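You operate a simulated robot arm through the tools that you are given. There is no shell and no other tool. Be economical: measure what you need, move in short steps, check, and stop when the job is done.

You are at the controls of a simulated robot arm. One attempt, no reset.

JOB
Fit the probe in its socket, switch the cabinet on and start it at 60.
Fine: probe first, then power; leave the time dial and the door alone.
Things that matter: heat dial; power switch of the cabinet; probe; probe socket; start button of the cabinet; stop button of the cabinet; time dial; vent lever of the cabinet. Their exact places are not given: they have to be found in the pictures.

It is judged by the outcome, as a careful person would: the job done as asked, and still so three seconds after it is handed in. It fails if anything else is knocked over, pushed out of place, dropped, spilled or broken.

ROBOT AND FRAMES
A 7-joint arm with a two-finger gripper on a trunk, on a base that drives. Base frame: it is fixed to the floor where the robot stands at the start and does not move with it; the origin is under the middle of the robot, x ahead of it, y to its left, z up. Lengths are in cm, angles in rad, forces in N, time in s.
With the tool pointing down near the work surface it reaches from about 30 to 74 cm from the robot's upright axis, wherever it stands. Its first joint turns from -2.897 to 2.897 rad. Places, roughly: heat dial [50, 20, 110]; power switch of the cabinet [50, 20, 80]; probe socket [50, 10, 80]; start button of the cabinet [50, 20, 100]; stop button of the cabinet [50, 10, 100]; time dial [50, 10, 110]; vent lever of the cabinet [50, 50, 130]. Payload 2.94 kg.
The tool frame sits at the grasp point between the pads (the TCP): z along the fingers, y along the line on which they close. The tips reach 3 cm beyond it. The gripper opens to 13.8 cm. The gripper's body begins 10.9 cm behind the TCP.
Orientation is that of the tool frame in the base frame, as a unit quaternion [w, x, y, z]. With the fingers straight down and closing along the base's y, the tool's x points along the base's -x, its y along +y and its z along -z.

CONTROLS
- The arm moves only by the tool move_arm. Its argument "series" is a list of rows, each an object (a shift or turn left out is 0, a gripper value left out holds the last) with "dp": the shift along the base's x, y, z in cm, a list of three; "turn": the turn, a rotation vector about the base's x, y, z in rad, a list of three; "grip": the closure in counts, from 0 (fully open) to 255 (shut). In form: [{"dp": [x, y, z], "turn": [ax, ay, az], "grip": grip}, ...]. A call has 1 to 10 rows; each row shifts and turns the commanded pose from where the row before left it. A row lasts 0.2 s, in which the tool goes at most 5 cm and 0.15 rad; a call with a longer step from one row to the next is refused whole, and so is a gripper value outside its range. Where a pose cannot be reached the arm comes as near as it can. A force on the tool above 40 N (or 10 N above the force at the start of the call, whichever is more), or a blocked arm, ends the call early, and 0.2 s more pass. The fingers move at their own pace and stop on an object; they squeeze with about 26 N. The grip force told is the motor's: it shows also when the fingers shut on nothing. Time passes only in rows, and 0.2 s behind the last, so rows that do not move let the fingers close. The reply holds the time, the measured pose of the TCP, the force on the tool along the base axes, the opening and the grip force, in the units named above and with some noise, with the torque about the TCP (base axes, N m) and any sound that the robot's microphone picked up, and new pictures: "views" is both (left out), scene, wrist or none.
- Cameras (640 x 400 px; columns grow to the right, rows downward): "scene" is now at [0.29, 13.1, 150.94]; the picture's right is [-0.13, -0.99, 0.00], its down [-0.60, 0.08, -0.79] and it looks along [0.79, -0.10, -0.61] (base axes); focal length 283 px, centre (320, 200). "wrist" rides on the gripper at [7.1, 1.9, -14.6] in the tool frame; the picture's right is [-0.26, 0.97, 0.00], its down [-0.85, -0.23, -0.48] and it looks along [-0.46, -0.12, 0.88] (tool axes); focal length 280 px, centre (320, 200).
- slide_trunk(by): slides the trunk up (or, below 0, down) by that many cm; the arm and the scene camera ride with it, the base frame stays. It gives what a move gives, with no picture.
- roll_base(legs): drives the robot by 1 to 6 legs, each [ahead, left, turn to the left] in cm, cm and rad, along the robot's own axes; the way and the turn of a leg run together, so that a leg with both is an arc; at most 150 cm and 3.142 rad a leg. The arm and the cameras ride along, it lands a little off, and it stops where it bumps. It gives what a move gives, and a new picture of the scene camera.
- aim_head(pan, tilt): turns the head with the scene camera to pan (to the left, within 1.501 rad either way) and tilt (down, from -0.506 to 1.204), counted from straight ahead of the robot. It gives what a move gives, and a new picture of the scene camera.
- point_at(camera, pixels): for up to 12 pixels [column, row] of the newest picture of that camera ("zoom" is the newest enlarged one), the place [x, y, z] in the base frame of the surface seen there, good to about 0.2 cm, but the place of the scene camera against the robot may be out by one fixed shift of up to 1.2 cm in any direction. It takes no simulated time.
- inspect(camera, box): a new picture of the part [left, top, right, bottom] of that camera's present view, enlarged. It takes no simulated time.
- job_done(): hands the job in; it is judged then, once.

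Keep the steps short. Do not move on a guess: measure, check each grasp and each placing, and mend mistakes. In all there are 80 turns and 260 pictures (those below and enlarged ones count). Leave the gripper open and the arm clear of the work at the hand-in unless told otherwise, and finish with a single line.

The tools are called as name(argument=value, ...) on one line, values as JSON. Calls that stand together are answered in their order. move_arm: Moves the arm, as the interface text tells. Its arguments: {"type":"object","properties":{"series":{"type":"array"},"views":{"type":"string","enum":["both","scene","wrist","none"]}},"required":["series"]} The other tools are called the same way: slide_trunk (by) slides the trunk up or down; roll_base (legs) drives the base; aim_head (pan, tilt) turns the head that bears the scene camera; point_at (camera, pixels) gives the place of the surface under pixels of a picture; inspect (camera, box) takes an enlarged picture of a part of a camera's view; job_done () hands the job in.

At the start:

```text
time: 0.0
position: [43.16, 3.61, 130.09]
tcp_rot: [0.0, 0.0, 1.0, 0.0]
ft_force: [-0.1, -0.7, 0.3]
torque: [0.03, 0.0, -0.03]
opening: 13.81
grasp_force: 0.0
trunk travel left (down, up): [-35.0, 10.4]
robot x, y, heading: [-0.01, -0.02, -0.0]
head pan, tilt: [-0.127, 0.653]
```

scene: 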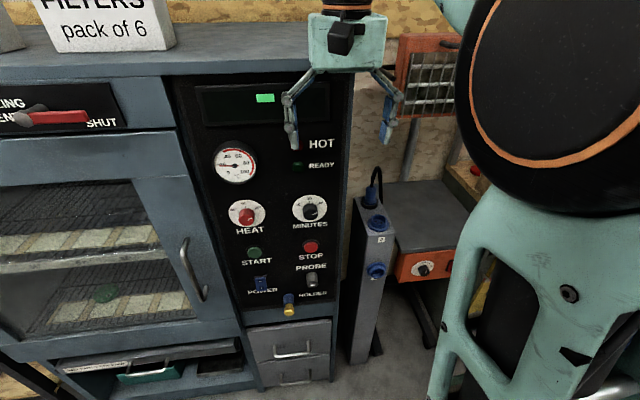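
wrist: 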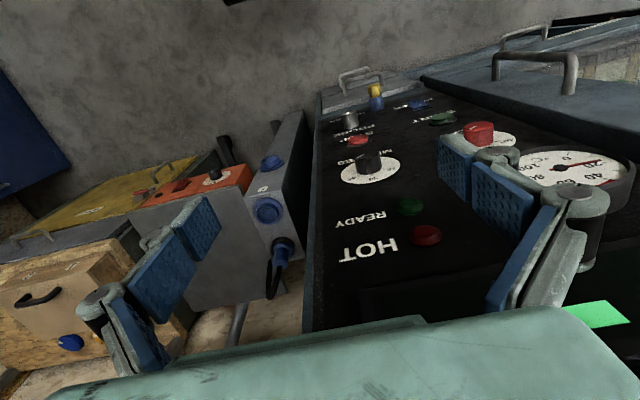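

I see the cabinet panel with dials, buttons and power at columns 190-340. I'll enlarge it to find the probe, its socket and the legends.

inspect(camera="scene", box=[190, 180, 350, 280])

inspect(camera="scene", box=[220, 240, 380, 340])

inspect(camera="scene", box=[190, 80, 350, 190])

```text
4.00 times, centred on (270, 230) of scene
```

zoom: 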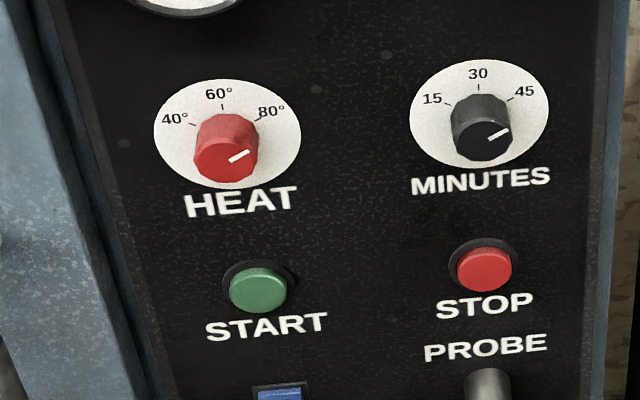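

```text
4.00 times, centred on (300, 290) of scene
```

zoom: 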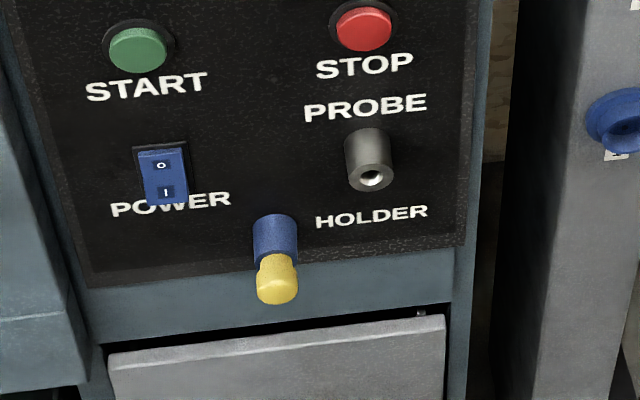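

```text
3.64 times, centred on (270, 135) of scene
```

zoom: 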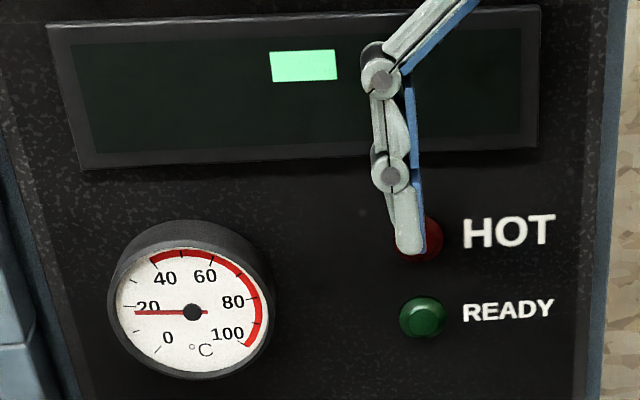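

The grey nozzle under PROBE is the socket. The blue and yellow plug at about (289, 303) looks like the probe in its holder. The heat pointer is near 80. Now I'll measure these on a new zoom.

point_at(camera="scene", pixels=[[289, 299], [289, 310], [290, 313], [312, 284], [262, 282], [254, 253], [310, 247], [247, 219], [310, 214], [270, 240], [290, 270], [300, 165]])

inspect(camera="wrist", box=[310, 70, 470, 170])

point_at(camera="wrist", pixels=[[376, 90], [376, 103], [350, 120], [358, 140], [368, 163], [418, 104], [440, 118], [478, 130], [390, 125], [410, 206]])

```text
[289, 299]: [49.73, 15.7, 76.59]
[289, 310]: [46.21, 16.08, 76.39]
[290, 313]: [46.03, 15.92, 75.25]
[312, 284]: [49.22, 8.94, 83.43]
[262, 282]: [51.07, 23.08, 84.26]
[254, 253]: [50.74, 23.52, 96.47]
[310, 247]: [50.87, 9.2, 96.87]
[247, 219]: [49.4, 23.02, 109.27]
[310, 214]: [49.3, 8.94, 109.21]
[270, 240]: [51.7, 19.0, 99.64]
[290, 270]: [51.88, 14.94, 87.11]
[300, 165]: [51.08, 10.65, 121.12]
```

```text
4.00 times, centred on (390, 120) of wrist
```

zoom: 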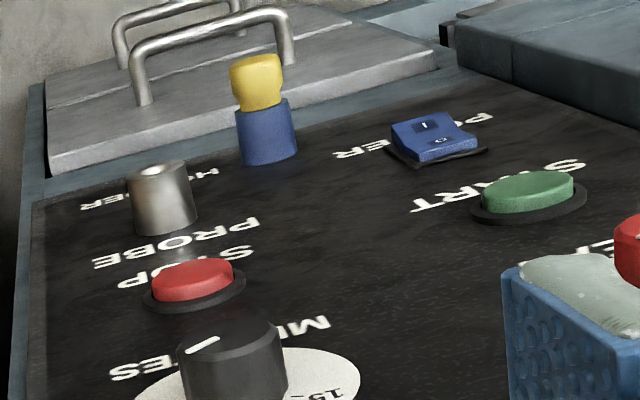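

```text
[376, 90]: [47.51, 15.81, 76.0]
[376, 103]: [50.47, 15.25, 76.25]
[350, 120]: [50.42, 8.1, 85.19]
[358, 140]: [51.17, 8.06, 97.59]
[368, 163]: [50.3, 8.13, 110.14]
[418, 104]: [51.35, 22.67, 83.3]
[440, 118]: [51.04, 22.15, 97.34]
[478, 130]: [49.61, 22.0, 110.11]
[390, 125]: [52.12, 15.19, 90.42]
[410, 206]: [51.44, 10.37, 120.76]
```

The nozzle is around (50, 8, 84.5) and the blue/yellow item is at (46-52, 15, 76). Before I trust that the item is the probe, I'll look around for another candidate.

inspect(camera="scene", box=[340, 150, 500, 290])

aim_head(pan=0.5, tilt=0.8)

aim_head(pan=-0.127, tilt=0.95)

```text
2.86 times, centred on (420, 220) of scene
```

zoom: 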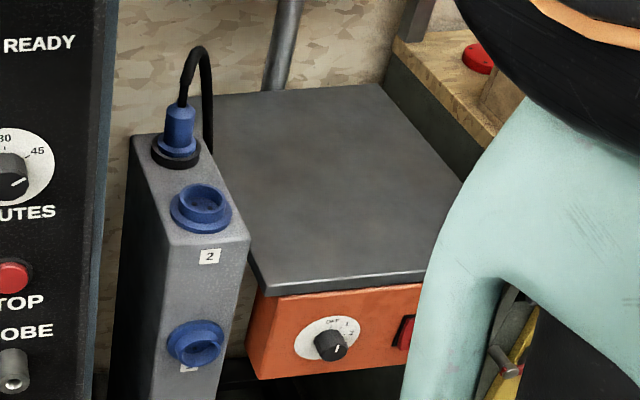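

```text
time: 1.0
position: [43.13, 3.54, 130.14]
tcp_rot: [-0.001, 0.0, 1.0, 0.0]
ft_force: [0.6, -0.3, -0.8]
torque: [0.02, -0.01, -0.02]
opening: 13.8
grasp_force: 0.1
trunk travel left (down, up): [-35.0, 10.4]
robot x, y, heading: [-0.06, -0.05, 0.002]
head pan, tilt: [0.499, 0.799]
```

scene: 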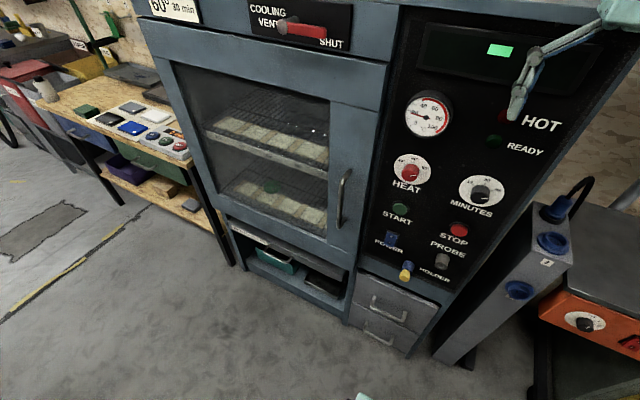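

```text
time: 2.0
position: [43.11, 3.52, 130.11]
tcp_rot: [0.0, -0.001, 1.0, 0.0]
ft_force: [0.1, -0.2, 0.7]
torque: [0.0, -0.03, 0.0]
opening: 13.8
grasp_force: 0.1
trunk travel left (down, up): [-35.0, 10.4]
robot x, y, heading: [-0.16, -0.04, 0.005]
head pan, tilt: [-0.127, 0.949]
```

scene: 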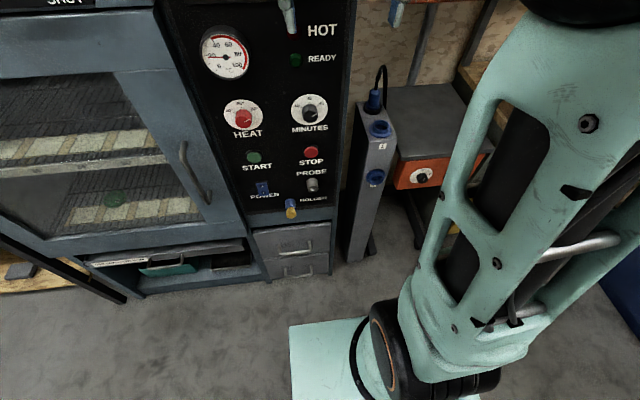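

The blue/yellow plug sits beside HOLDER, so it's the probe. No other candidate is in view. To get room for a horizontal tool, I'll back the base up 20 cm and read the vent label from there.

roll_base(legs=[[-20, 0, 0]])

aim_head(pan=0.2, tilt=0.6)

move_arm(series=[{"turn": [0, -0.15, 0]}, {"turn": [0, -0.15, 0]}, {"turn": [0, -0.15, 0]}, {"turn": [0, -0.15, 0]}, {"turn": [0, -0.15, 0]}, {"turn": [0, -0.15, 0]}, {"turn": [0, -0.15, 0]}, {"turn": [0, -0.15, 0]}, {"turn": [0, -0.15, 0]}, {"turn": [0, -0.15, 0]}])

```text
time: 3.6
position: [23.01, 3.67, 130.09]
tcp_rot: [0.001, -0.002, 1.0, 0.0]
ft_force: [-0.2, -0.2, 0.4]
torque: [0.0, -0.05, 0.03]
opening: 13.8
grasp_force: 0.1
trunk travel left (down, up): [-35.0, 10.4]
robot x, y, heading: [-20.37, 0.04, 0.004]
head pan, tilt: [-0.127, 0.949]
```

scene: 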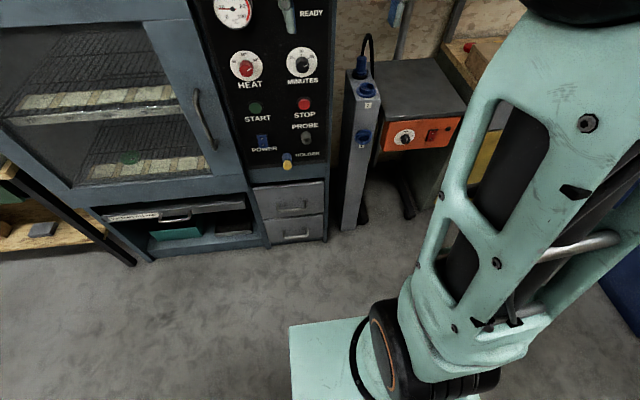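

```text
time: 4.5
position: [23.01, 3.65, 130.07]
tcp_rot: [-0.001, -0.001, 1.0, 0.0]
ft_force: [0.2, 0.1, 0.9]
torque: [0.01, 0.0, 0.02]
opening: 13.8
grasp_force: 0.0
trunk travel left (down, up): [-35.0, 10.4]
robot x, y, heading: [-19.68, -0.16, -0.001]
head pan, tilt: [0.201, 0.6]
```

scene: 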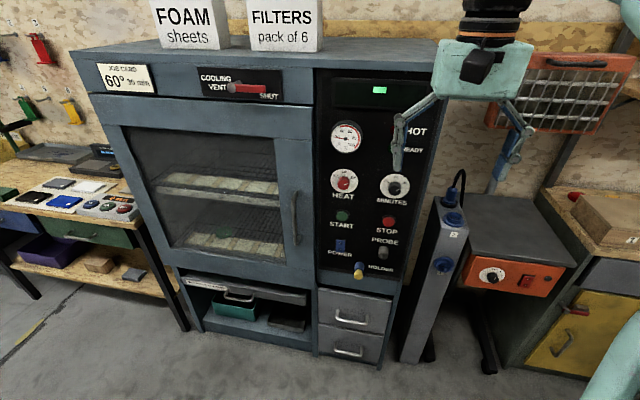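

```text
time: 5.5
position: [25.79, 4.17, 121.93]
tcp_rot: [0.175, -0.005, 0.985, -0.004]
ft_force: [-0.8, 0.0, -0.5]
torque: [-0.02, 0.01, 0.03]
opening: 13.82
grasp_force: 0.0
trunk travel left (down, up): [-35.0, 10.4]
robot x, y, heading: [-19.89, 0.0, -0.002]
head pan, tilt: [0.201, 0.6]
stopped in row 4: the arm was blocked; the commanded pose is now the measured one
```

scene: 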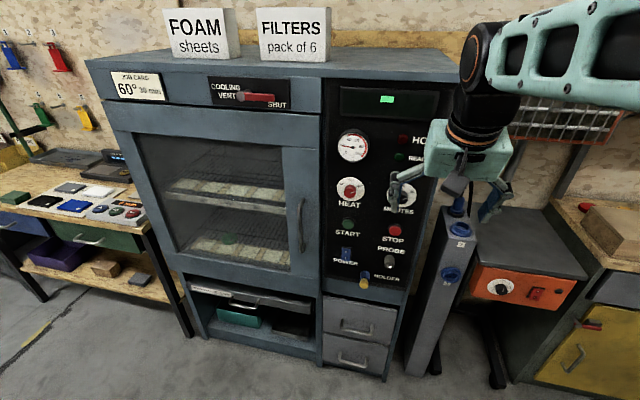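
wrist: 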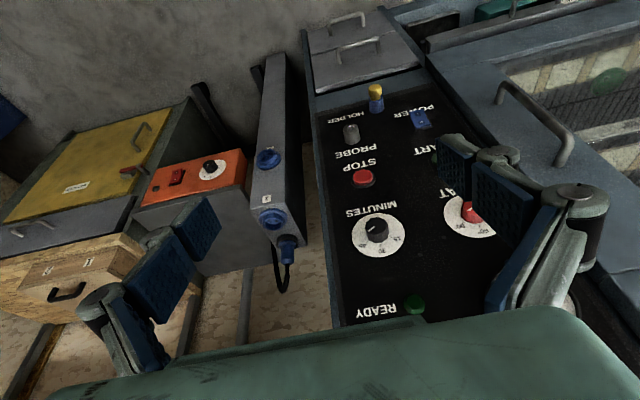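

The arm was blocked because the pose is too close to its own body. I'll go forward and down while turning. The panel is at x=52, so there's plenty of space.

move_arm(series=[{"dp": [2.5, 0, -3]}, {"dp": [2.5, 0, -3]}, {"dp": [2.5, 0, -3]}, {"dp": [2, 0, -3], "turn": [0, -0.1, 0]}, {"dp": [0, 0, -3], "turn": [0, -0.12, 0]}, {"dp": [0, 0, -3], "turn": [0, -0.12, 0]}, {"dp": [0, 0, -3], "turn": [0, -0.12, 0]}, {"dp": [0, 0, -3], "turn": [0, -0.12, 0]}, {"turn": [0, -0.12, 0]}, {"turn": [0, -0.12, 0]}])

```text
time: 7.7
position: [35.33, 4.07, 98.01]
tcp_rot: [0.554, -0.002, 0.833, -0.007]
ft_force: [0.0, 0.0, -0.2]
torque: [0.0, 0.04, 0.01]
opening: 13.8
grasp_force: 0.1
trunk travel left (down, up): [-35.0, 10.4]
robot x, y, heading: [-20.23, 0.14, -0.0]
head pan, tilt: [0.201, 0.6]
```

scene: 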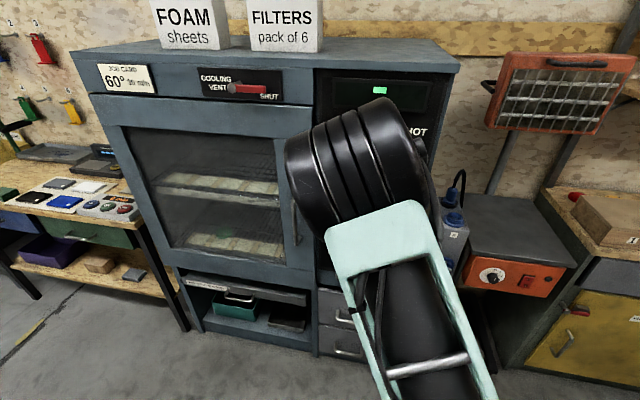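
wrist: 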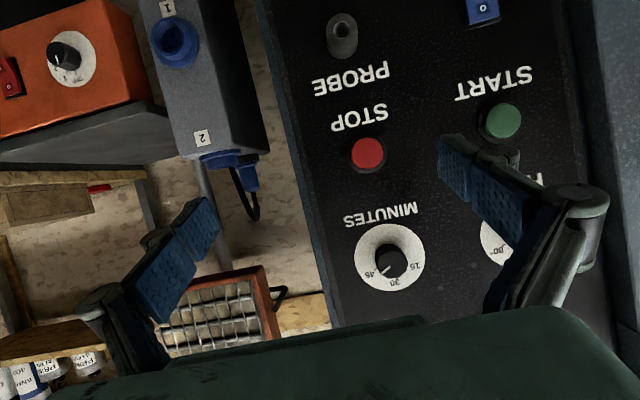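

That worked. I have 0.40 rad left to horizontal. I'll finish the turn, and move to y 15 and lower, facing the probe.

move_arm(series=[{"dp": [0, 2, -3], "turn": [0, -0.1, 0]}, {"dp": [0, 2, -3], "turn": [0, -0.1, 0]}, {"dp": [0, 2, -3], "turn": [0, -0.1, 0]}, {"dp": [0, 2, -3], "turn": [0, -0.097, 0]}, {"dp": [0, 1.5, -3]}, {"dp": [0, 1.5, -3]}, {"dp": [0, 0, -2]}, {"dp": [0, 0, 0]}])

```text
time: 9.4
position: [35.14, 14.83, 77.98]
tcp_rot: [0.706, -0.001, 0.708, -0.007]
ft_force: [0.4, 0.1, 0.8]
torque: [-0.03, -0.03, -0.01]
opening: 13.79
grasp_force: 0.1
trunk travel left (down, up): [-35.0, 10.4]
robot x, y, heading: [-20.2, -0.05, 0.005]
head pan, tilt: [0.201, 0.6]
```

scene: 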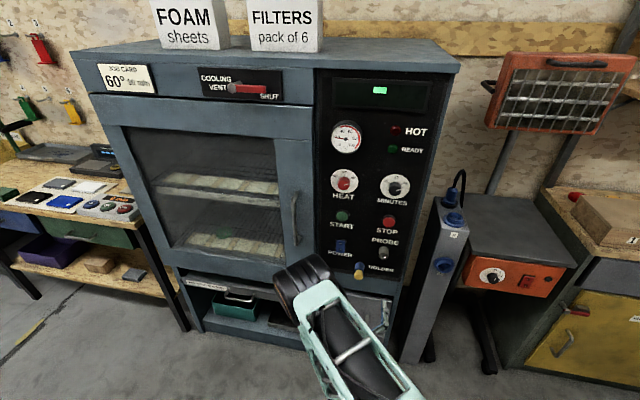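
wrist: 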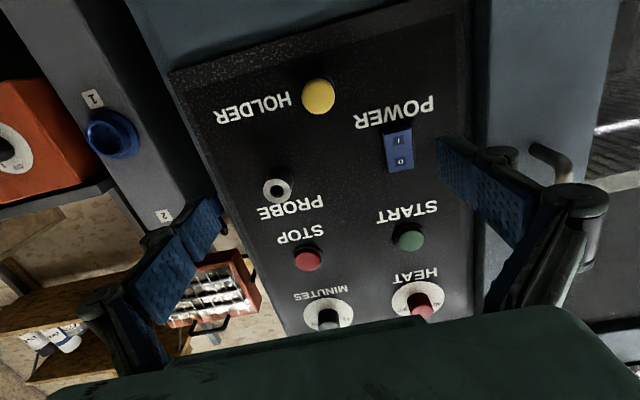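

I now see the panel head-on. HOLDER is beside the yellow cap, at (318, 96). Next I'll measure with the wrist camera, which has no fixed shift.

point_at(camera="wrist", pixels=[[318, 96], [318, 82], [318, 112], [304, 96], [333, 96], [277, 190], [268, 188], [286, 192], [398, 142], [397, 160], [410, 237], [340, 160]])

inspect(camera="wrist", box=[240, 60, 440, 220])

```text
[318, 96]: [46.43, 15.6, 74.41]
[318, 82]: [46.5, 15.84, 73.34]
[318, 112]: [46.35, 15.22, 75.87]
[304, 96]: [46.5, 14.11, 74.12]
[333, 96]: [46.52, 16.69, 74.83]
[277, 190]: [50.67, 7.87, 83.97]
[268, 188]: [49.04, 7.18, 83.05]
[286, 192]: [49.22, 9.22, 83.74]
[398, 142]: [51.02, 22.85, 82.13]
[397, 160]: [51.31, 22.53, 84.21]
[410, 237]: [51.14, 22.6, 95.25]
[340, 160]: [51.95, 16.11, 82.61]
```

```text
2.50 times, centred on (340, 140) of wrist
```

zoom: 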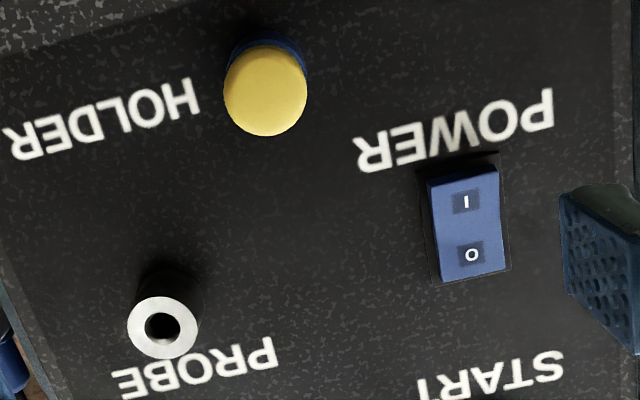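

I put the probe axis at about (y 15.4, z 74.6) with its cap face at x=46.4. The socket axis is at about (y 8.15, z 83.35) with its mouth at x=49.1. I'll check where the yellow ends and the blue starts, and look at the vent lever.

inspect(camera="scene", box=[190, 60, 310, 135])

inspect(camera="scene", box=[328, 240, 408, 290])

point_at(camera="zoom", pixels=[[250, 180], [250, 195], [250, 210], [250, 225], [250, 240], [250, 255], [250, 270], [250, 285], [250, 300]])

```text
5.33 times, centred on (250, 98) of scene
```

zoom: 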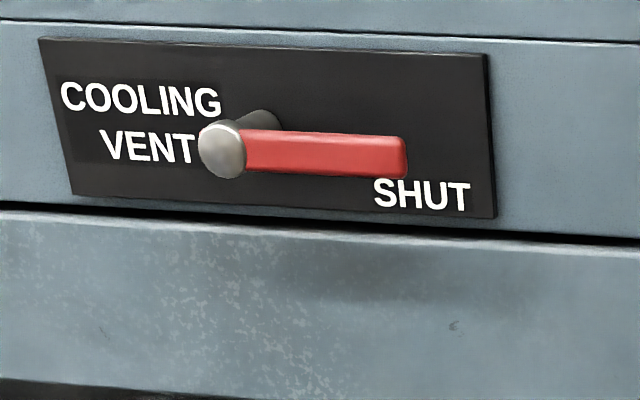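

```text
8.00 times, centred on (368, 265) of scene
```

zoom: 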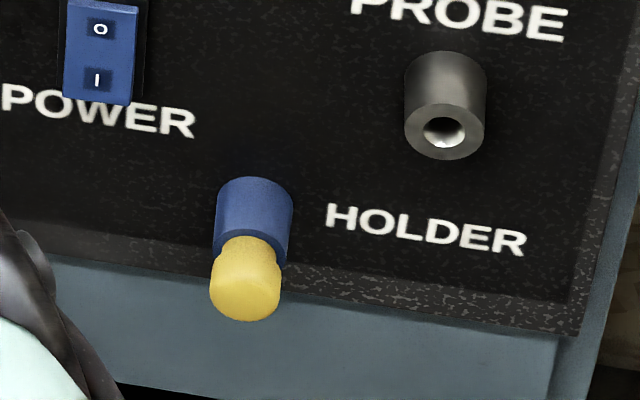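

```text
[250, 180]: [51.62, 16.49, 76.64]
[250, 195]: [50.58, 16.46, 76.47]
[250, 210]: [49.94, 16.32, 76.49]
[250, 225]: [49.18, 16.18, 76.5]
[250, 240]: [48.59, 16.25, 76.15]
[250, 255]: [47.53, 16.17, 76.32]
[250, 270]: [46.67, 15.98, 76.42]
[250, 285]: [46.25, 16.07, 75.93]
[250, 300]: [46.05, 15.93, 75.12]
```

The vent is shut, so it stays as it is. The blue tube is the holder, with its rim at x≈49, and the yellow part is the probe's grip, protruding 46.3 to 49. I'll align with its axis and partly close.

move_arm(series=[{"dp": [0, 0.57, -1.7], "turn": [0, 0, 0.008], "grip": 140}, {"dp": [0, 0, -1.7]}, {"dp": [2, 0, 0]}, {"dp": [2, 0, 0]}, {"dp": [1, 0, 0]}, {}], views="wrist")

```text
time: 10.8
position: [40.09, 15.62, 74.77]
tcp_rot: [0.706, -0.005, 0.708, -0.004]
ft_force: [0.1, -1.0, 0.9]
torque: [-0.02, 0.02, 0.01]
opening: 6.23
grasp_force: 0.1
trunk travel left (down, up): [-35.0, 10.4]
robot x, y, heading: [-19.83, -0.08, 0.005]
head pan, tilt: [0.201, 0.6]
```

wrist: 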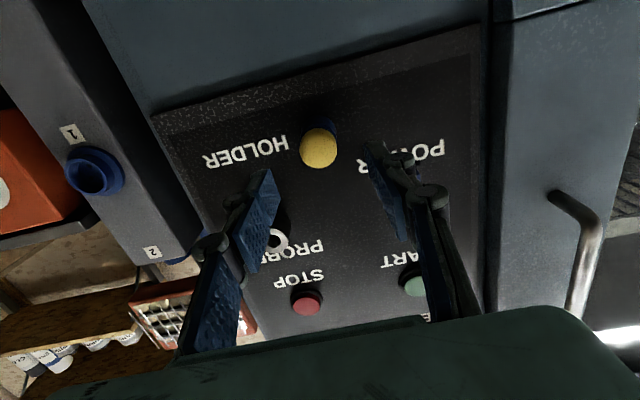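

point_at(camera="wrist", pixels=[[301, 148], [318, 149], [336, 148], [318, 131], [318, 166], [276, 240], [266, 205], [375, 170]])

inspect(camera="wrist", box=[220, 100, 420, 260])

```text
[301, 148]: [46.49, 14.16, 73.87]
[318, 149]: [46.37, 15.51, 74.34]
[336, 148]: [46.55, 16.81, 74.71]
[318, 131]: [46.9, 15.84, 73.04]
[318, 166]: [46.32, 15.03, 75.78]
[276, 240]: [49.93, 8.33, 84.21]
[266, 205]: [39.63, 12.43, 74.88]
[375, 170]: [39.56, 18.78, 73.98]
```

```text
2.50 times, centred on (320, 180) of wrist
```

zoom: 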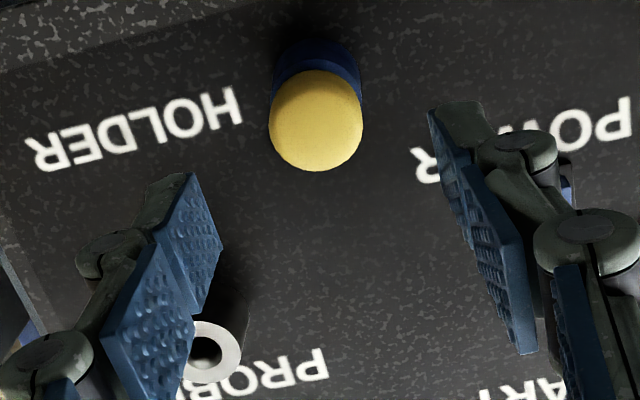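

The cap centre reads (15.45, 74.4), so I'll correct slightly, go forward to x 45.6 with the tips just short of the blue rim, and close.

move_arm(series=[{"dp": [1.5, -0.15, -0.3]}, {"dp": [2, 0, 0]}, {"dp": [2, 0, 0]}, {}, {"grip": 255}, {"grip": 255}, {"grip": 255}, {"grip": 255}])

```text
time: 12.7
position: [45.71, 15.47, 74.31]
tcp_rot: [0.706, -0.005, 0.708, -0.003]
ft_force: [2.7, -0.4, -0.3]
torque: [0.0, 0.0, -0.03]
opening: 2.89
grasp_force: 25.7
trunk travel left (down, up): [-35.0, 10.4]
robot x, y, heading: [-20.05, 0.45, -0.001]
head pan, tilt: [0.201, 0.6]
```

scene: 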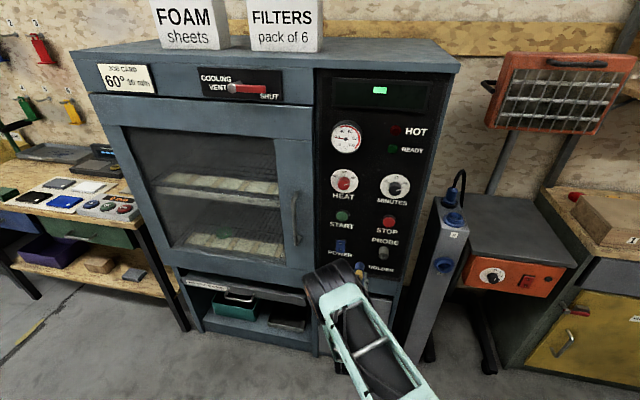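
wrist: 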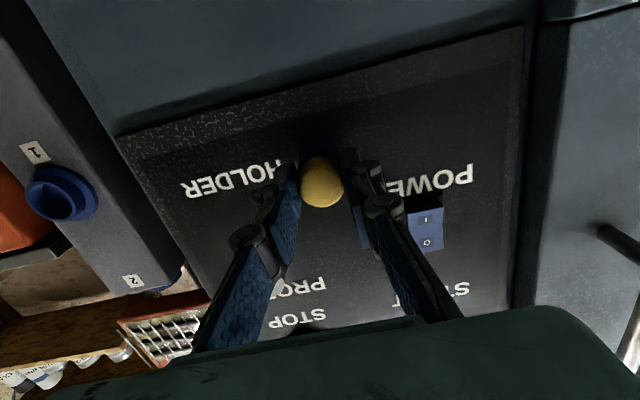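

It holds: opening 2.9 cm and grip 25.7 N. Next I'll pull straight out along -x.

move_arm(series=[{"dp": [-0.7, 0, 0]}, {"dp": [-1, 0, 0]}, {"dp": [-1.5, 0, 0]}, {"dp": [-1.5, 0, 0]}, {"dp": [-1.5, 0, 0]}, {"dp": [-2, 0, 0]}, {"dp": [-2, 0, 0]}, {}])

```text
time: 14.4
position: [35.48, 15.64, 74.33]
tcp_rot: [0.706, -0.005, 0.708, -0.004]
ft_force: [-0.1, -0.4, -0.4]
torque: [0.02, 0.0, 0.02]
opening: 2.88
grasp_force: 26.1
trunk travel left (down, up): [-35.0, 10.4]
robot x, y, heading: [-20.3, -0.15, 0.003]
head pan, tilt: [0.201, 0.6]
```

scene: 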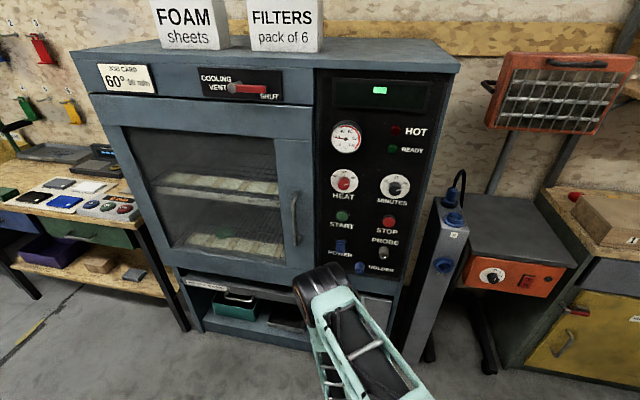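
wrist: 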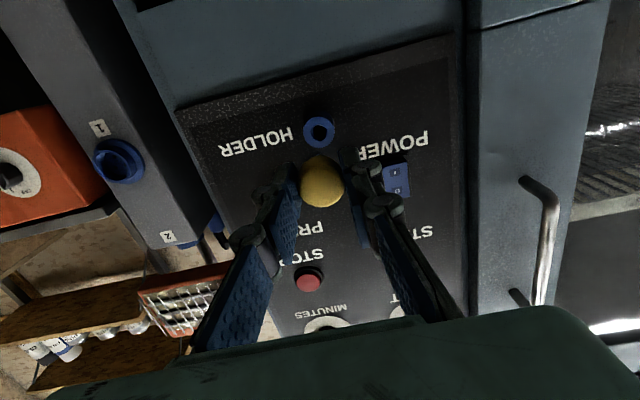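

The probe is out and the holder hole shows at (319, 131). A zoom will show the shaft.

inspect(camera="wrist", box=[260, 100, 380, 220])

point_at(camera="wrist", pixels=[[305, 131], [333, 131], [319, 118], [319, 145], [320, 131], [318, 165], [318, 185]])

inspect(camera="scene", box=[300, 230, 400, 300])

```text
3.33 times, centred on (320, 160) of wrist
```

zoom: 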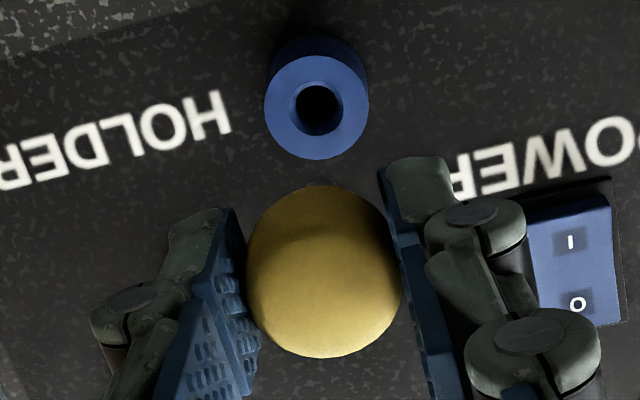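

```text
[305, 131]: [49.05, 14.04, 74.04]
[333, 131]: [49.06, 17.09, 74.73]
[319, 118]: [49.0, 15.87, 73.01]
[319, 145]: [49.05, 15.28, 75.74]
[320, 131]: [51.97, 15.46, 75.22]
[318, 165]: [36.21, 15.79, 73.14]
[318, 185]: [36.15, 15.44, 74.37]
```

```text
5.71 times, centred on (350, 265) of scene
```

zoom: 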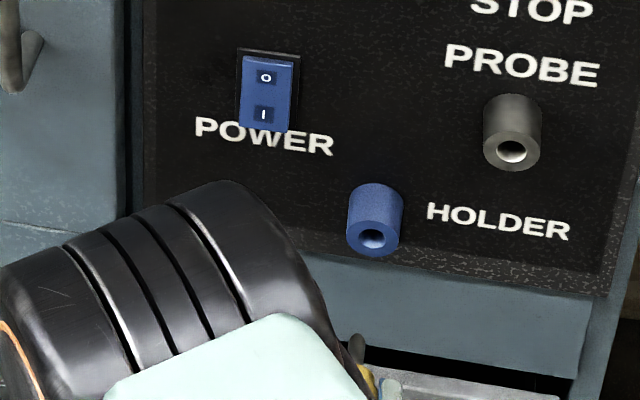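

The holder is centred at (15.55, 74.4) and empty, so the shaft is clear. I'll back off 2 cm more, move in front of the socket, and remeasure.

move_arm(series=[{"dp": [-2, 0, 0]}, {"dp": [0, -1.5, 2]}, {"dp": [0, -1.5, 2]}, {"dp": [0, -1.5, 2]}, {"dp": [0, -1.5, 2]}, {"dp": [0, -1.35, 1]}, {}])

```text
time: 16.1
position: [33.63, 8.01, 83.21]
tcp_rot: [0.706, -0.005, 0.708, -0.003]
ft_force: [0.3, -0.3, -0.8]
torque: [0.01, 0.02, 0.0]
opening: 2.86
grasp_force: 26.3
trunk travel left (down, up): [-35.0, 10.4]
robot x, y, heading: [-20.15, -0.25, 0.002]
head pan, tilt: [0.201, 0.6]
```

scene: 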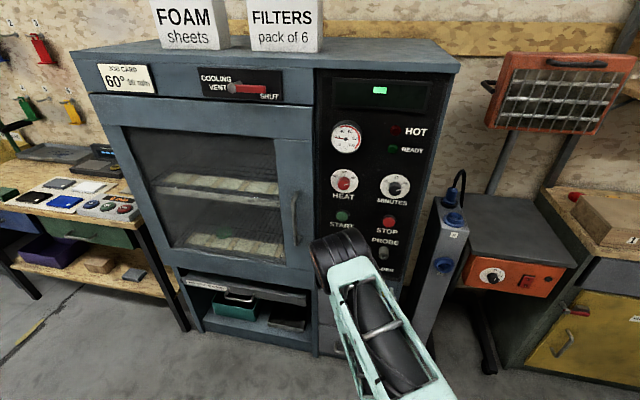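
wrist: 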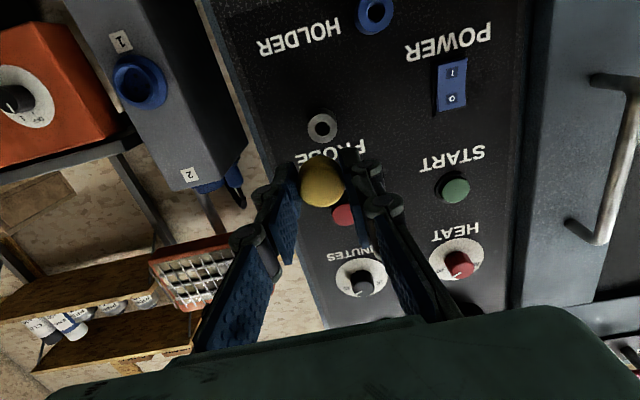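

inspect(camera="wrist", box=[282, 100, 362, 150])

point_at(camera="zoom", pixels=[[215, 200], [430, 200], [322, 95], [322, 310], [265, 205], [390, 205], [322, 145], [322, 265]])

inspect(camera="scene", box=[340, 215, 420, 275])

```text
8.00 times, centred on (322, 125) of wrist
```

zoom: 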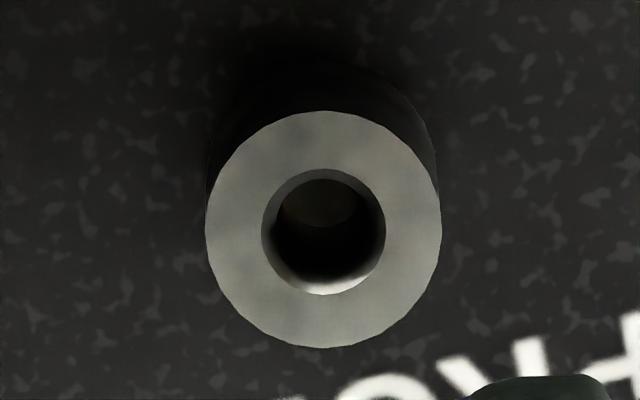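

```text
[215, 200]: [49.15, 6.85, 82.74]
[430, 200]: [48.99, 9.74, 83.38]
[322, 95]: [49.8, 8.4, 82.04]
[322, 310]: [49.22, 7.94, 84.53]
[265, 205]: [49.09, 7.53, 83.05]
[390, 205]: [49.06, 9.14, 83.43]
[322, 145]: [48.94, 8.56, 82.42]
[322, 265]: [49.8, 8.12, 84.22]
```

```text
6.67 times, centred on (380, 245) of scene
```

zoom: 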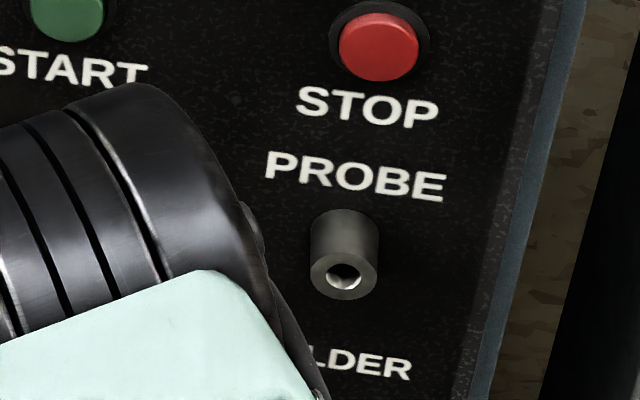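

The ring is centred at zoom pixel (323, 230) of the wrist. I'll remeasure symmetrically, on both the socket and the holder.

inspect(camera="wrist", box=[282, 100, 362, 150])

point_at(camera="zoom", pixels=[[235, 230], [412, 230], [323, 140], [323, 320], [260, 167], [386, 293], [260, 293], [386, 167]])

inspect(camera="wrist", box=[290, 165, 350, 215])

point_at(camera="wrist", pixels=[[306, 186], [318, 186], [338, 186], [322, 170], [322, 200]])

```text
8.00 times, centred on (322, 125) of wrist
```

zoom: 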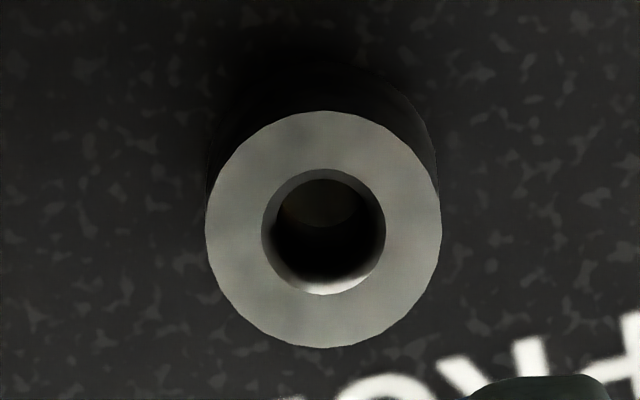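

```text
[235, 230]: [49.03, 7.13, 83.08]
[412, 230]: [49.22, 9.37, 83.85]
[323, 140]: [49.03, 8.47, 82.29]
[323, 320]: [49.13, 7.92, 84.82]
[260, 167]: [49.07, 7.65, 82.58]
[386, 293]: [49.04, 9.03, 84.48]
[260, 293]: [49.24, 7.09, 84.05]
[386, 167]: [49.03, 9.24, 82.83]
```

```text
8.00 times, centred on (320, 190) of wrist
```

zoom: 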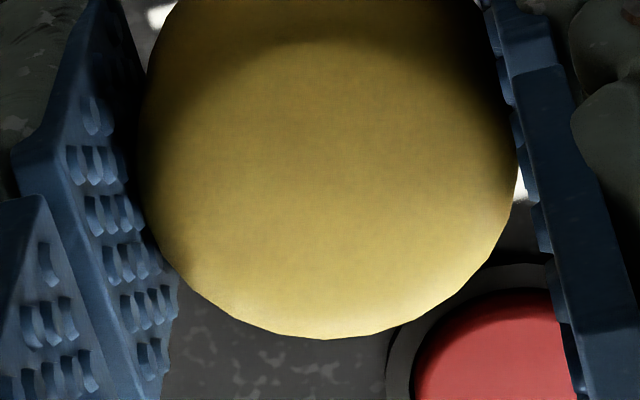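

```text
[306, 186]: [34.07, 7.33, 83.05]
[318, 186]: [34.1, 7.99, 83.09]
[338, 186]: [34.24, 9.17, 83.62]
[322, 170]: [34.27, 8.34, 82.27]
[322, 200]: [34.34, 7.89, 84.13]
```

Socket centre is (8.24, 83.50) with its mouth at x=49.1. Relative to the holder pull, the tool should sit at about (8.2, 83.5). I'll adjust and go in slowly.

move_arm(series=[{"dp": [0, 0.1, 0.2]}, {"dp": [1.5, 0, 0]}, {"dp": [1.5, 0, 0]}, {"dp": [1, 0, 0]}, {"dp": [1, 0, 0]}, {}])

```text
time: 17.4
position: [38.53, 8.2, 83.55]
tcp_rot: [0.706, -0.005, 0.709, -0.004]
ft_force: [-1.1, -0.1, -1.4]
torque: [0.01, 0.01, 0.01]
opening: 2.88
grasp_force: 26.2
trunk travel left (down, up): [-35.0, 10.4]
robot x, y, heading: [-19.83, 0.54, -0.001]
head pan, tilt: [0.201, 0.6]
```

scene: 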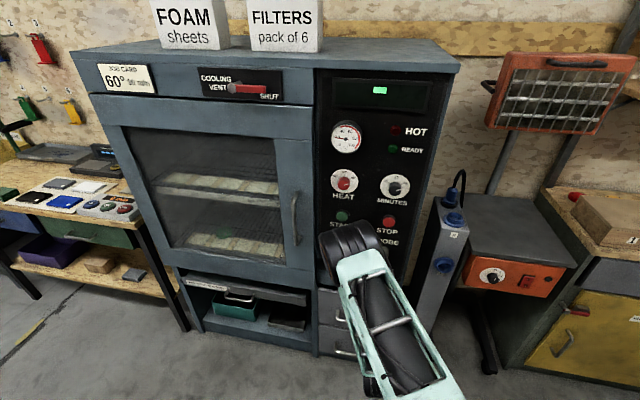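
wrist: 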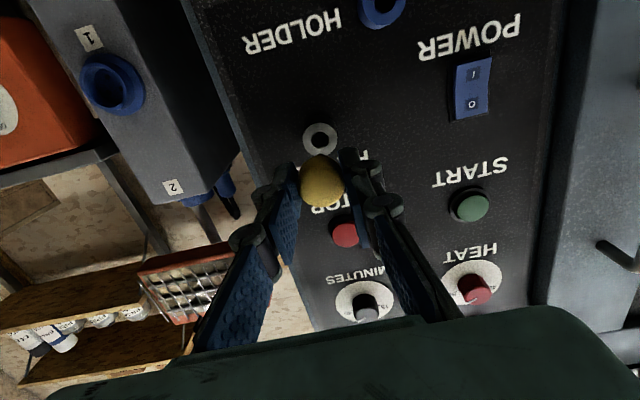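

No contact yet and the probe is aligned. I'll keep advancing gently.

move_arm(series=[{"dp": [1, 0, 0]}, {"dp": [1, 0, 0]}, {"dp": [0.7, 0, 0]}, {"dp": [0.7, 0, 0]}, {"dp": [0.7, 0, 0]}, {"dp": [0.7, 0, 0]}, {"dp": [0.7, 0, 0]}, {}])

```text
time: 19.2
position: [44.19, 8.23, 83.46]
tcp_rot: [0.706, -0.004, 0.708, -0.003]
ft_force: [0.4, 0.1, -0.7]
torque: [-0.03, 0.02, 0.0]
opening: 2.86
grasp_force: 25.8
trunk travel left (down, up): [-35.0, 10.4]
robot x, y, heading: [-20.37, 0.17, -0.001]
head pan, tilt: [0.201, 0.6]
```

scene: 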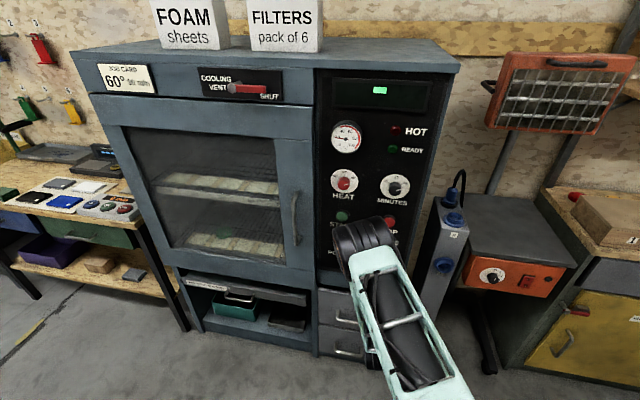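
wrist: 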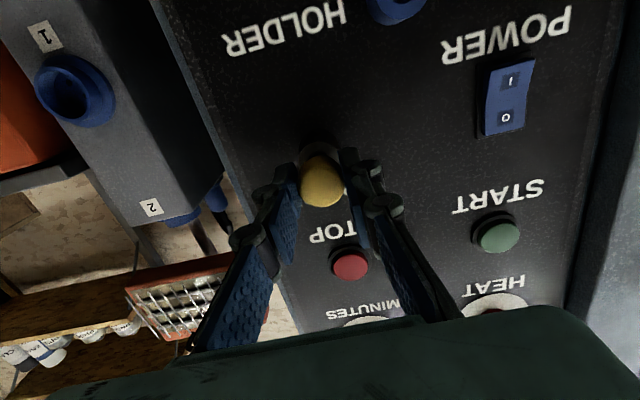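

Still no resistance. I'll continue to the seat at about x 45.8.

move_arm(series=[{"dp": [0.5, 0, 0]}, {"dp": [0.5, 0, 0]}, {"dp": [0.3, 0, 0]}, {"dp": [0.3, 0, 0]}, {"dp": [0.3, 0, 0]}, {}])

inspect(camera="wrist", box=[270, 120, 370, 210])

```text
time: 20.6
position: [45.62, 8.25, 83.42]
tcp_rot: [0.706, -0.005, 0.708, -0.003]
ft_force: [-14.6, -1.7, 0.3]
torque: [0.02, -0.04, -0.05]
opening: 2.87
grasp_force: 25.8
trunk travel left (down, up): [-35.0, 10.4]
robot x, y, heading: [-20.17, -0.02, 0.001]
head pan, tilt: [0.201, 0.6]
```

scene: 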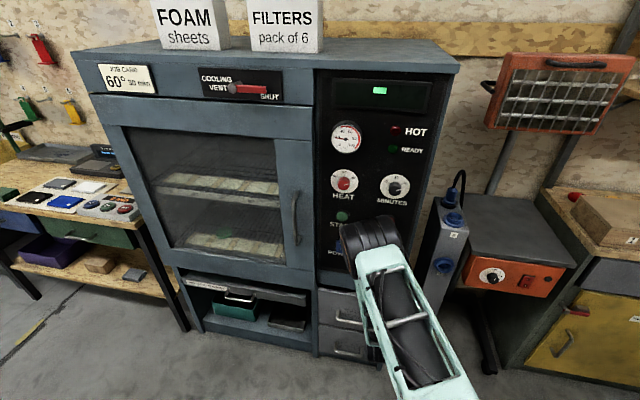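
wrist: 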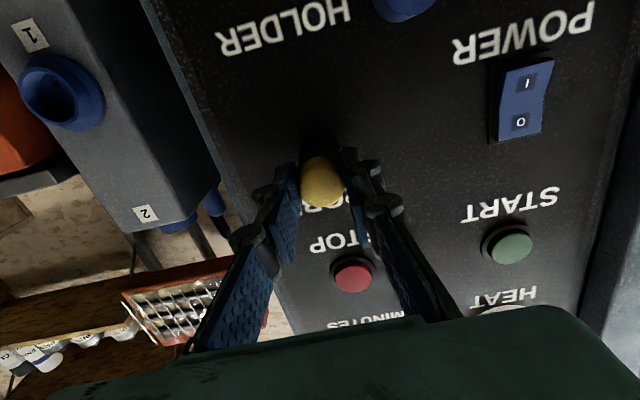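

```text
4.44 times, centred on (320, 165) of wrist
```

zoom: 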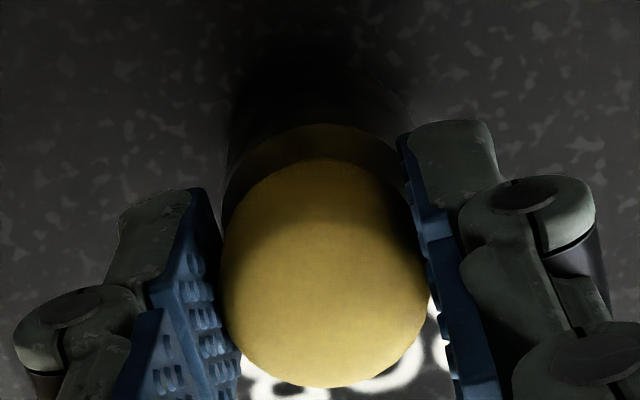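

The probe meets a stop at 45.6 with -14.6 N. One small firm push will confirm it's bottomed.

move_arm(series=[{"dp": [0.2, 0, 0]}, {"dp": [0.2, 0, 0]}, {}], views="wrist")

point_at(camera="wrist", pixels=[[316, 180], [322, 180], [322, 190]])

```text
time: 21.4
position: [46.06, 8.24, 83.59]
tcp_rot: [0.705, -0.005, 0.709, -0.004]
ft_force: [-22.1, -1.9, -5.6]
torque: [-0.02, 0.12, -0.06]
opening: 2.87
grasp_force: 25.8
trunk travel left (down, up): [-35.0, 10.4]
robot x, y, heading: [-20.08, -0.24, 0.003]
head pan, tilt: [0.201, 0.6]
```

wrist: 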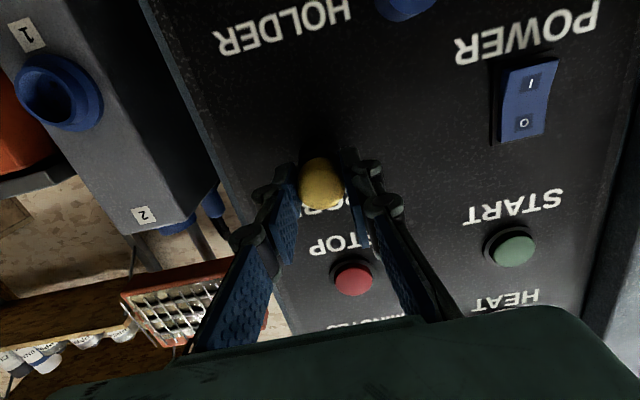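

```text
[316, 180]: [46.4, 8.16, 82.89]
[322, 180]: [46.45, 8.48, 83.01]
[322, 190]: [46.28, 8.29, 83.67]
```

The cap face is at x=46.35 with 22 N of reaction, the same protrusion it had in the holder, so it's seated. I'll ease off, open, and retreat straight back.

move_arm(series=[{"dp": [-0.4, 0, 0]}, {"grip": 140}, {"grip": 140}, {"grip": 140}, {"dp": [-1.5, 0, 0]}, {"dp": [-2, 0, 0]}, {"dp": [-3, 0, 0]}, {"dp": [-3, 0, 0]}, {}])

inspect(camera="wrist", box=[240, 60, 440, 220])

```text
time: 23.4
position: [36.34, 8.5, 83.59]
tcp_rot: [0.706, -0.005, 0.708, -0.004]
ft_force: [0.6, -0.2, -0.1]
torque: [-0.01, -0.02, -0.01]
opening: 6.22
grasp_force: 0.1
trunk travel left (down, up): [-35.0, 10.4]
robot x, y, heading: [-20.4, 0.16, 0.001]
head pan, tilt: [0.201, 0.6]
```

scene: 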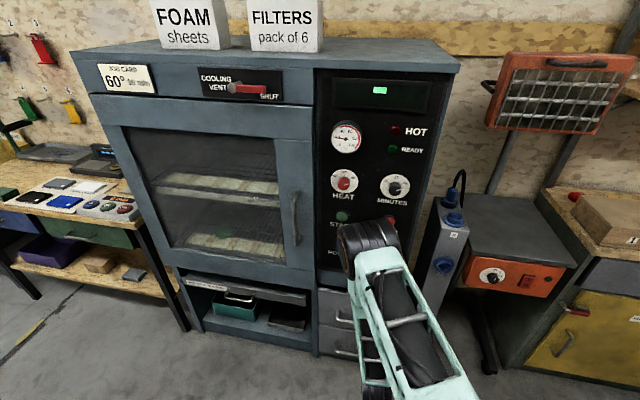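
wrist: 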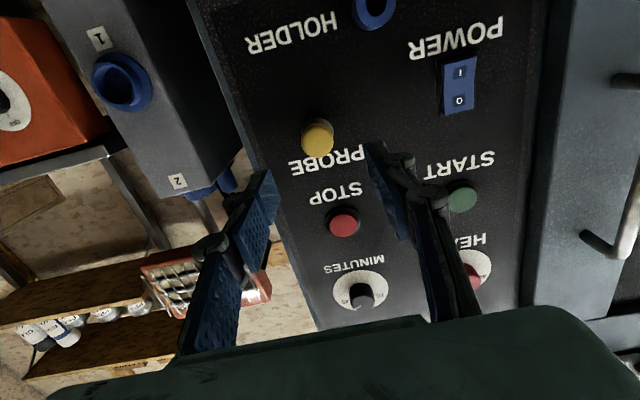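

```text
2.50 times, centred on (340, 140) of wrist
```

zoom: 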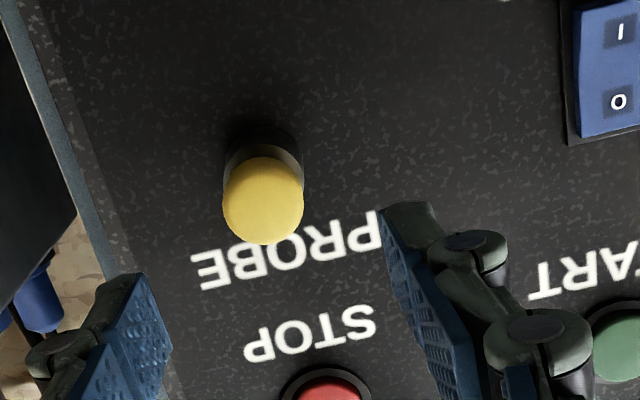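

The probe stays in, with the yellow cap against the nozzle. Next is the power rocker. I'll measure its halves (I below, O above).

inspect(camera="wrist", box=[420, 40, 500, 130])

point_at(camera="wrist", pixels=[[462, 60], [461, 65], [460, 72], [460, 80], [459, 88], [459, 95], [459, 101], [458, 108], [449, 85], [474, 85]])

```text
4.44 times, centred on (460, 85) of wrist
```

zoom: 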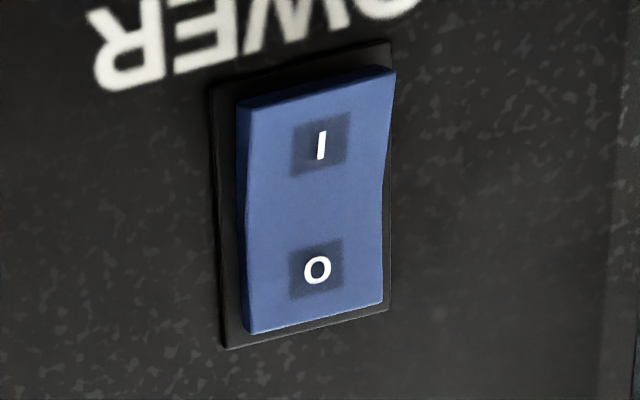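

```text
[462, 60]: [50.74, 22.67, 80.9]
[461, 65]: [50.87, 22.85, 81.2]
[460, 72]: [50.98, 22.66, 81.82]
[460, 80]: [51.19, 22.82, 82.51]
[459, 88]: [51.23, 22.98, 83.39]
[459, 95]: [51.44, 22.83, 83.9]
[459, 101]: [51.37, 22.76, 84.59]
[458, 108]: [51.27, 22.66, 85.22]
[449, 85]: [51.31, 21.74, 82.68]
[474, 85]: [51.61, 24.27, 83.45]
```

The I end stands proud (x 50.75 against 51.35), so it's off now. I'll shut the fingers and move in front of the I end at (22.8, 81.2).

move_arm(series=[{"dp": [0, 3, -0.6], "grip": 255}, {"dp": [0, 3, -0.6]}, {"dp": [0, 3, -0.6]}, {"dp": [0, 3, -0.6]}, {"dp": [2, 2.3, 0]}, {"dp": [2, 0, 0]}, {"dp": [2, 0, 0]}, {"dp": [2, 0, 0]}, {}])

```text
time: 25.4
position: [44.58, 22.75, 80.98]
tcp_rot: [0.706, -0.004, 0.708, -0.004]
ft_force: [0.1, -0.6, -0.7]
torque: [0.0, -0.01, -0.01]
opening: 0.0
grasp_force: 26.1
trunk travel left (down, up): [-35.0, 10.4]
robot x, y, heading: [-19.94, -0.06, 0.003]
head pan, tilt: [0.201, 0.6]
```

scene: 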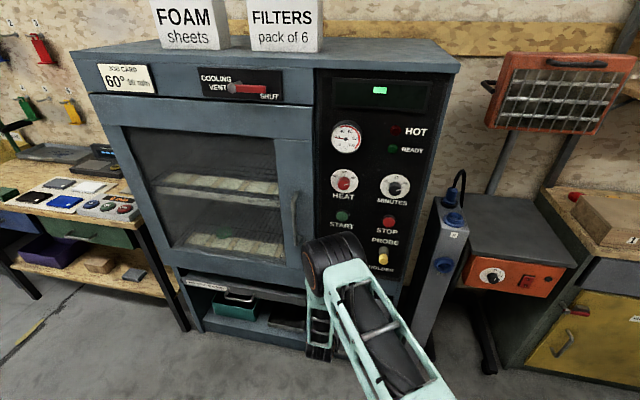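
wrist: 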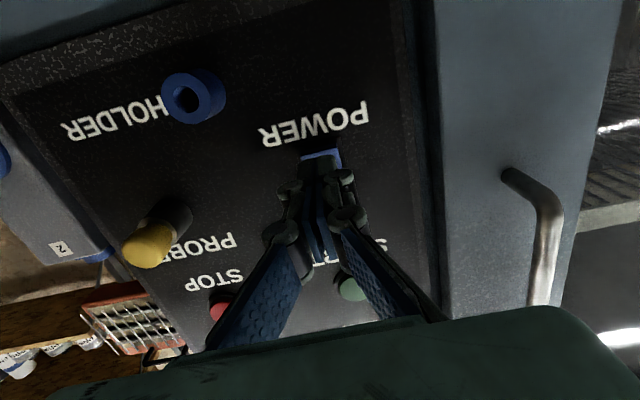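

The tip faces the I end. I'll press forward in small steps.

move_arm(series=[{"dp": [1.5, 0, 0]}, {"dp": [1, 0, 0]}, {"dp": [0.5, 0, 0]}, {"dp": [0.4, 0, 0]}, {"dp": [0.3, 0, 0]}, {}])

```text
time: 26.9
position: [48.15, 22.51, 81.03]
tcp_rot: [0.706, -0.005, 0.708, -0.003]
ft_force: [0.3, 0.4, 0.6]
torque: [-0.02, -0.01, -0.04]
opening: 0.0
grasp_force: 26.2
trunk travel left (down, up): [-35.0, 10.4]
robot x, y, heading: [-20.0, 0.02, 0.006]
head pan, tilt: [0.201, 0.6]
```

scene: 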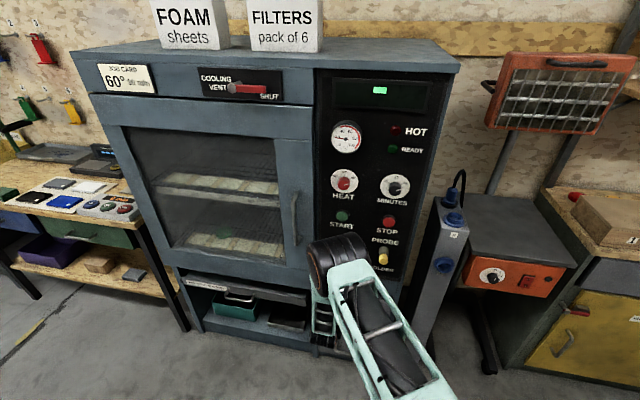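
wrist: 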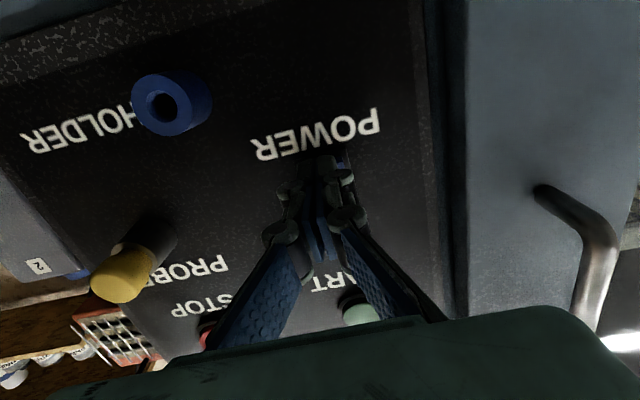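

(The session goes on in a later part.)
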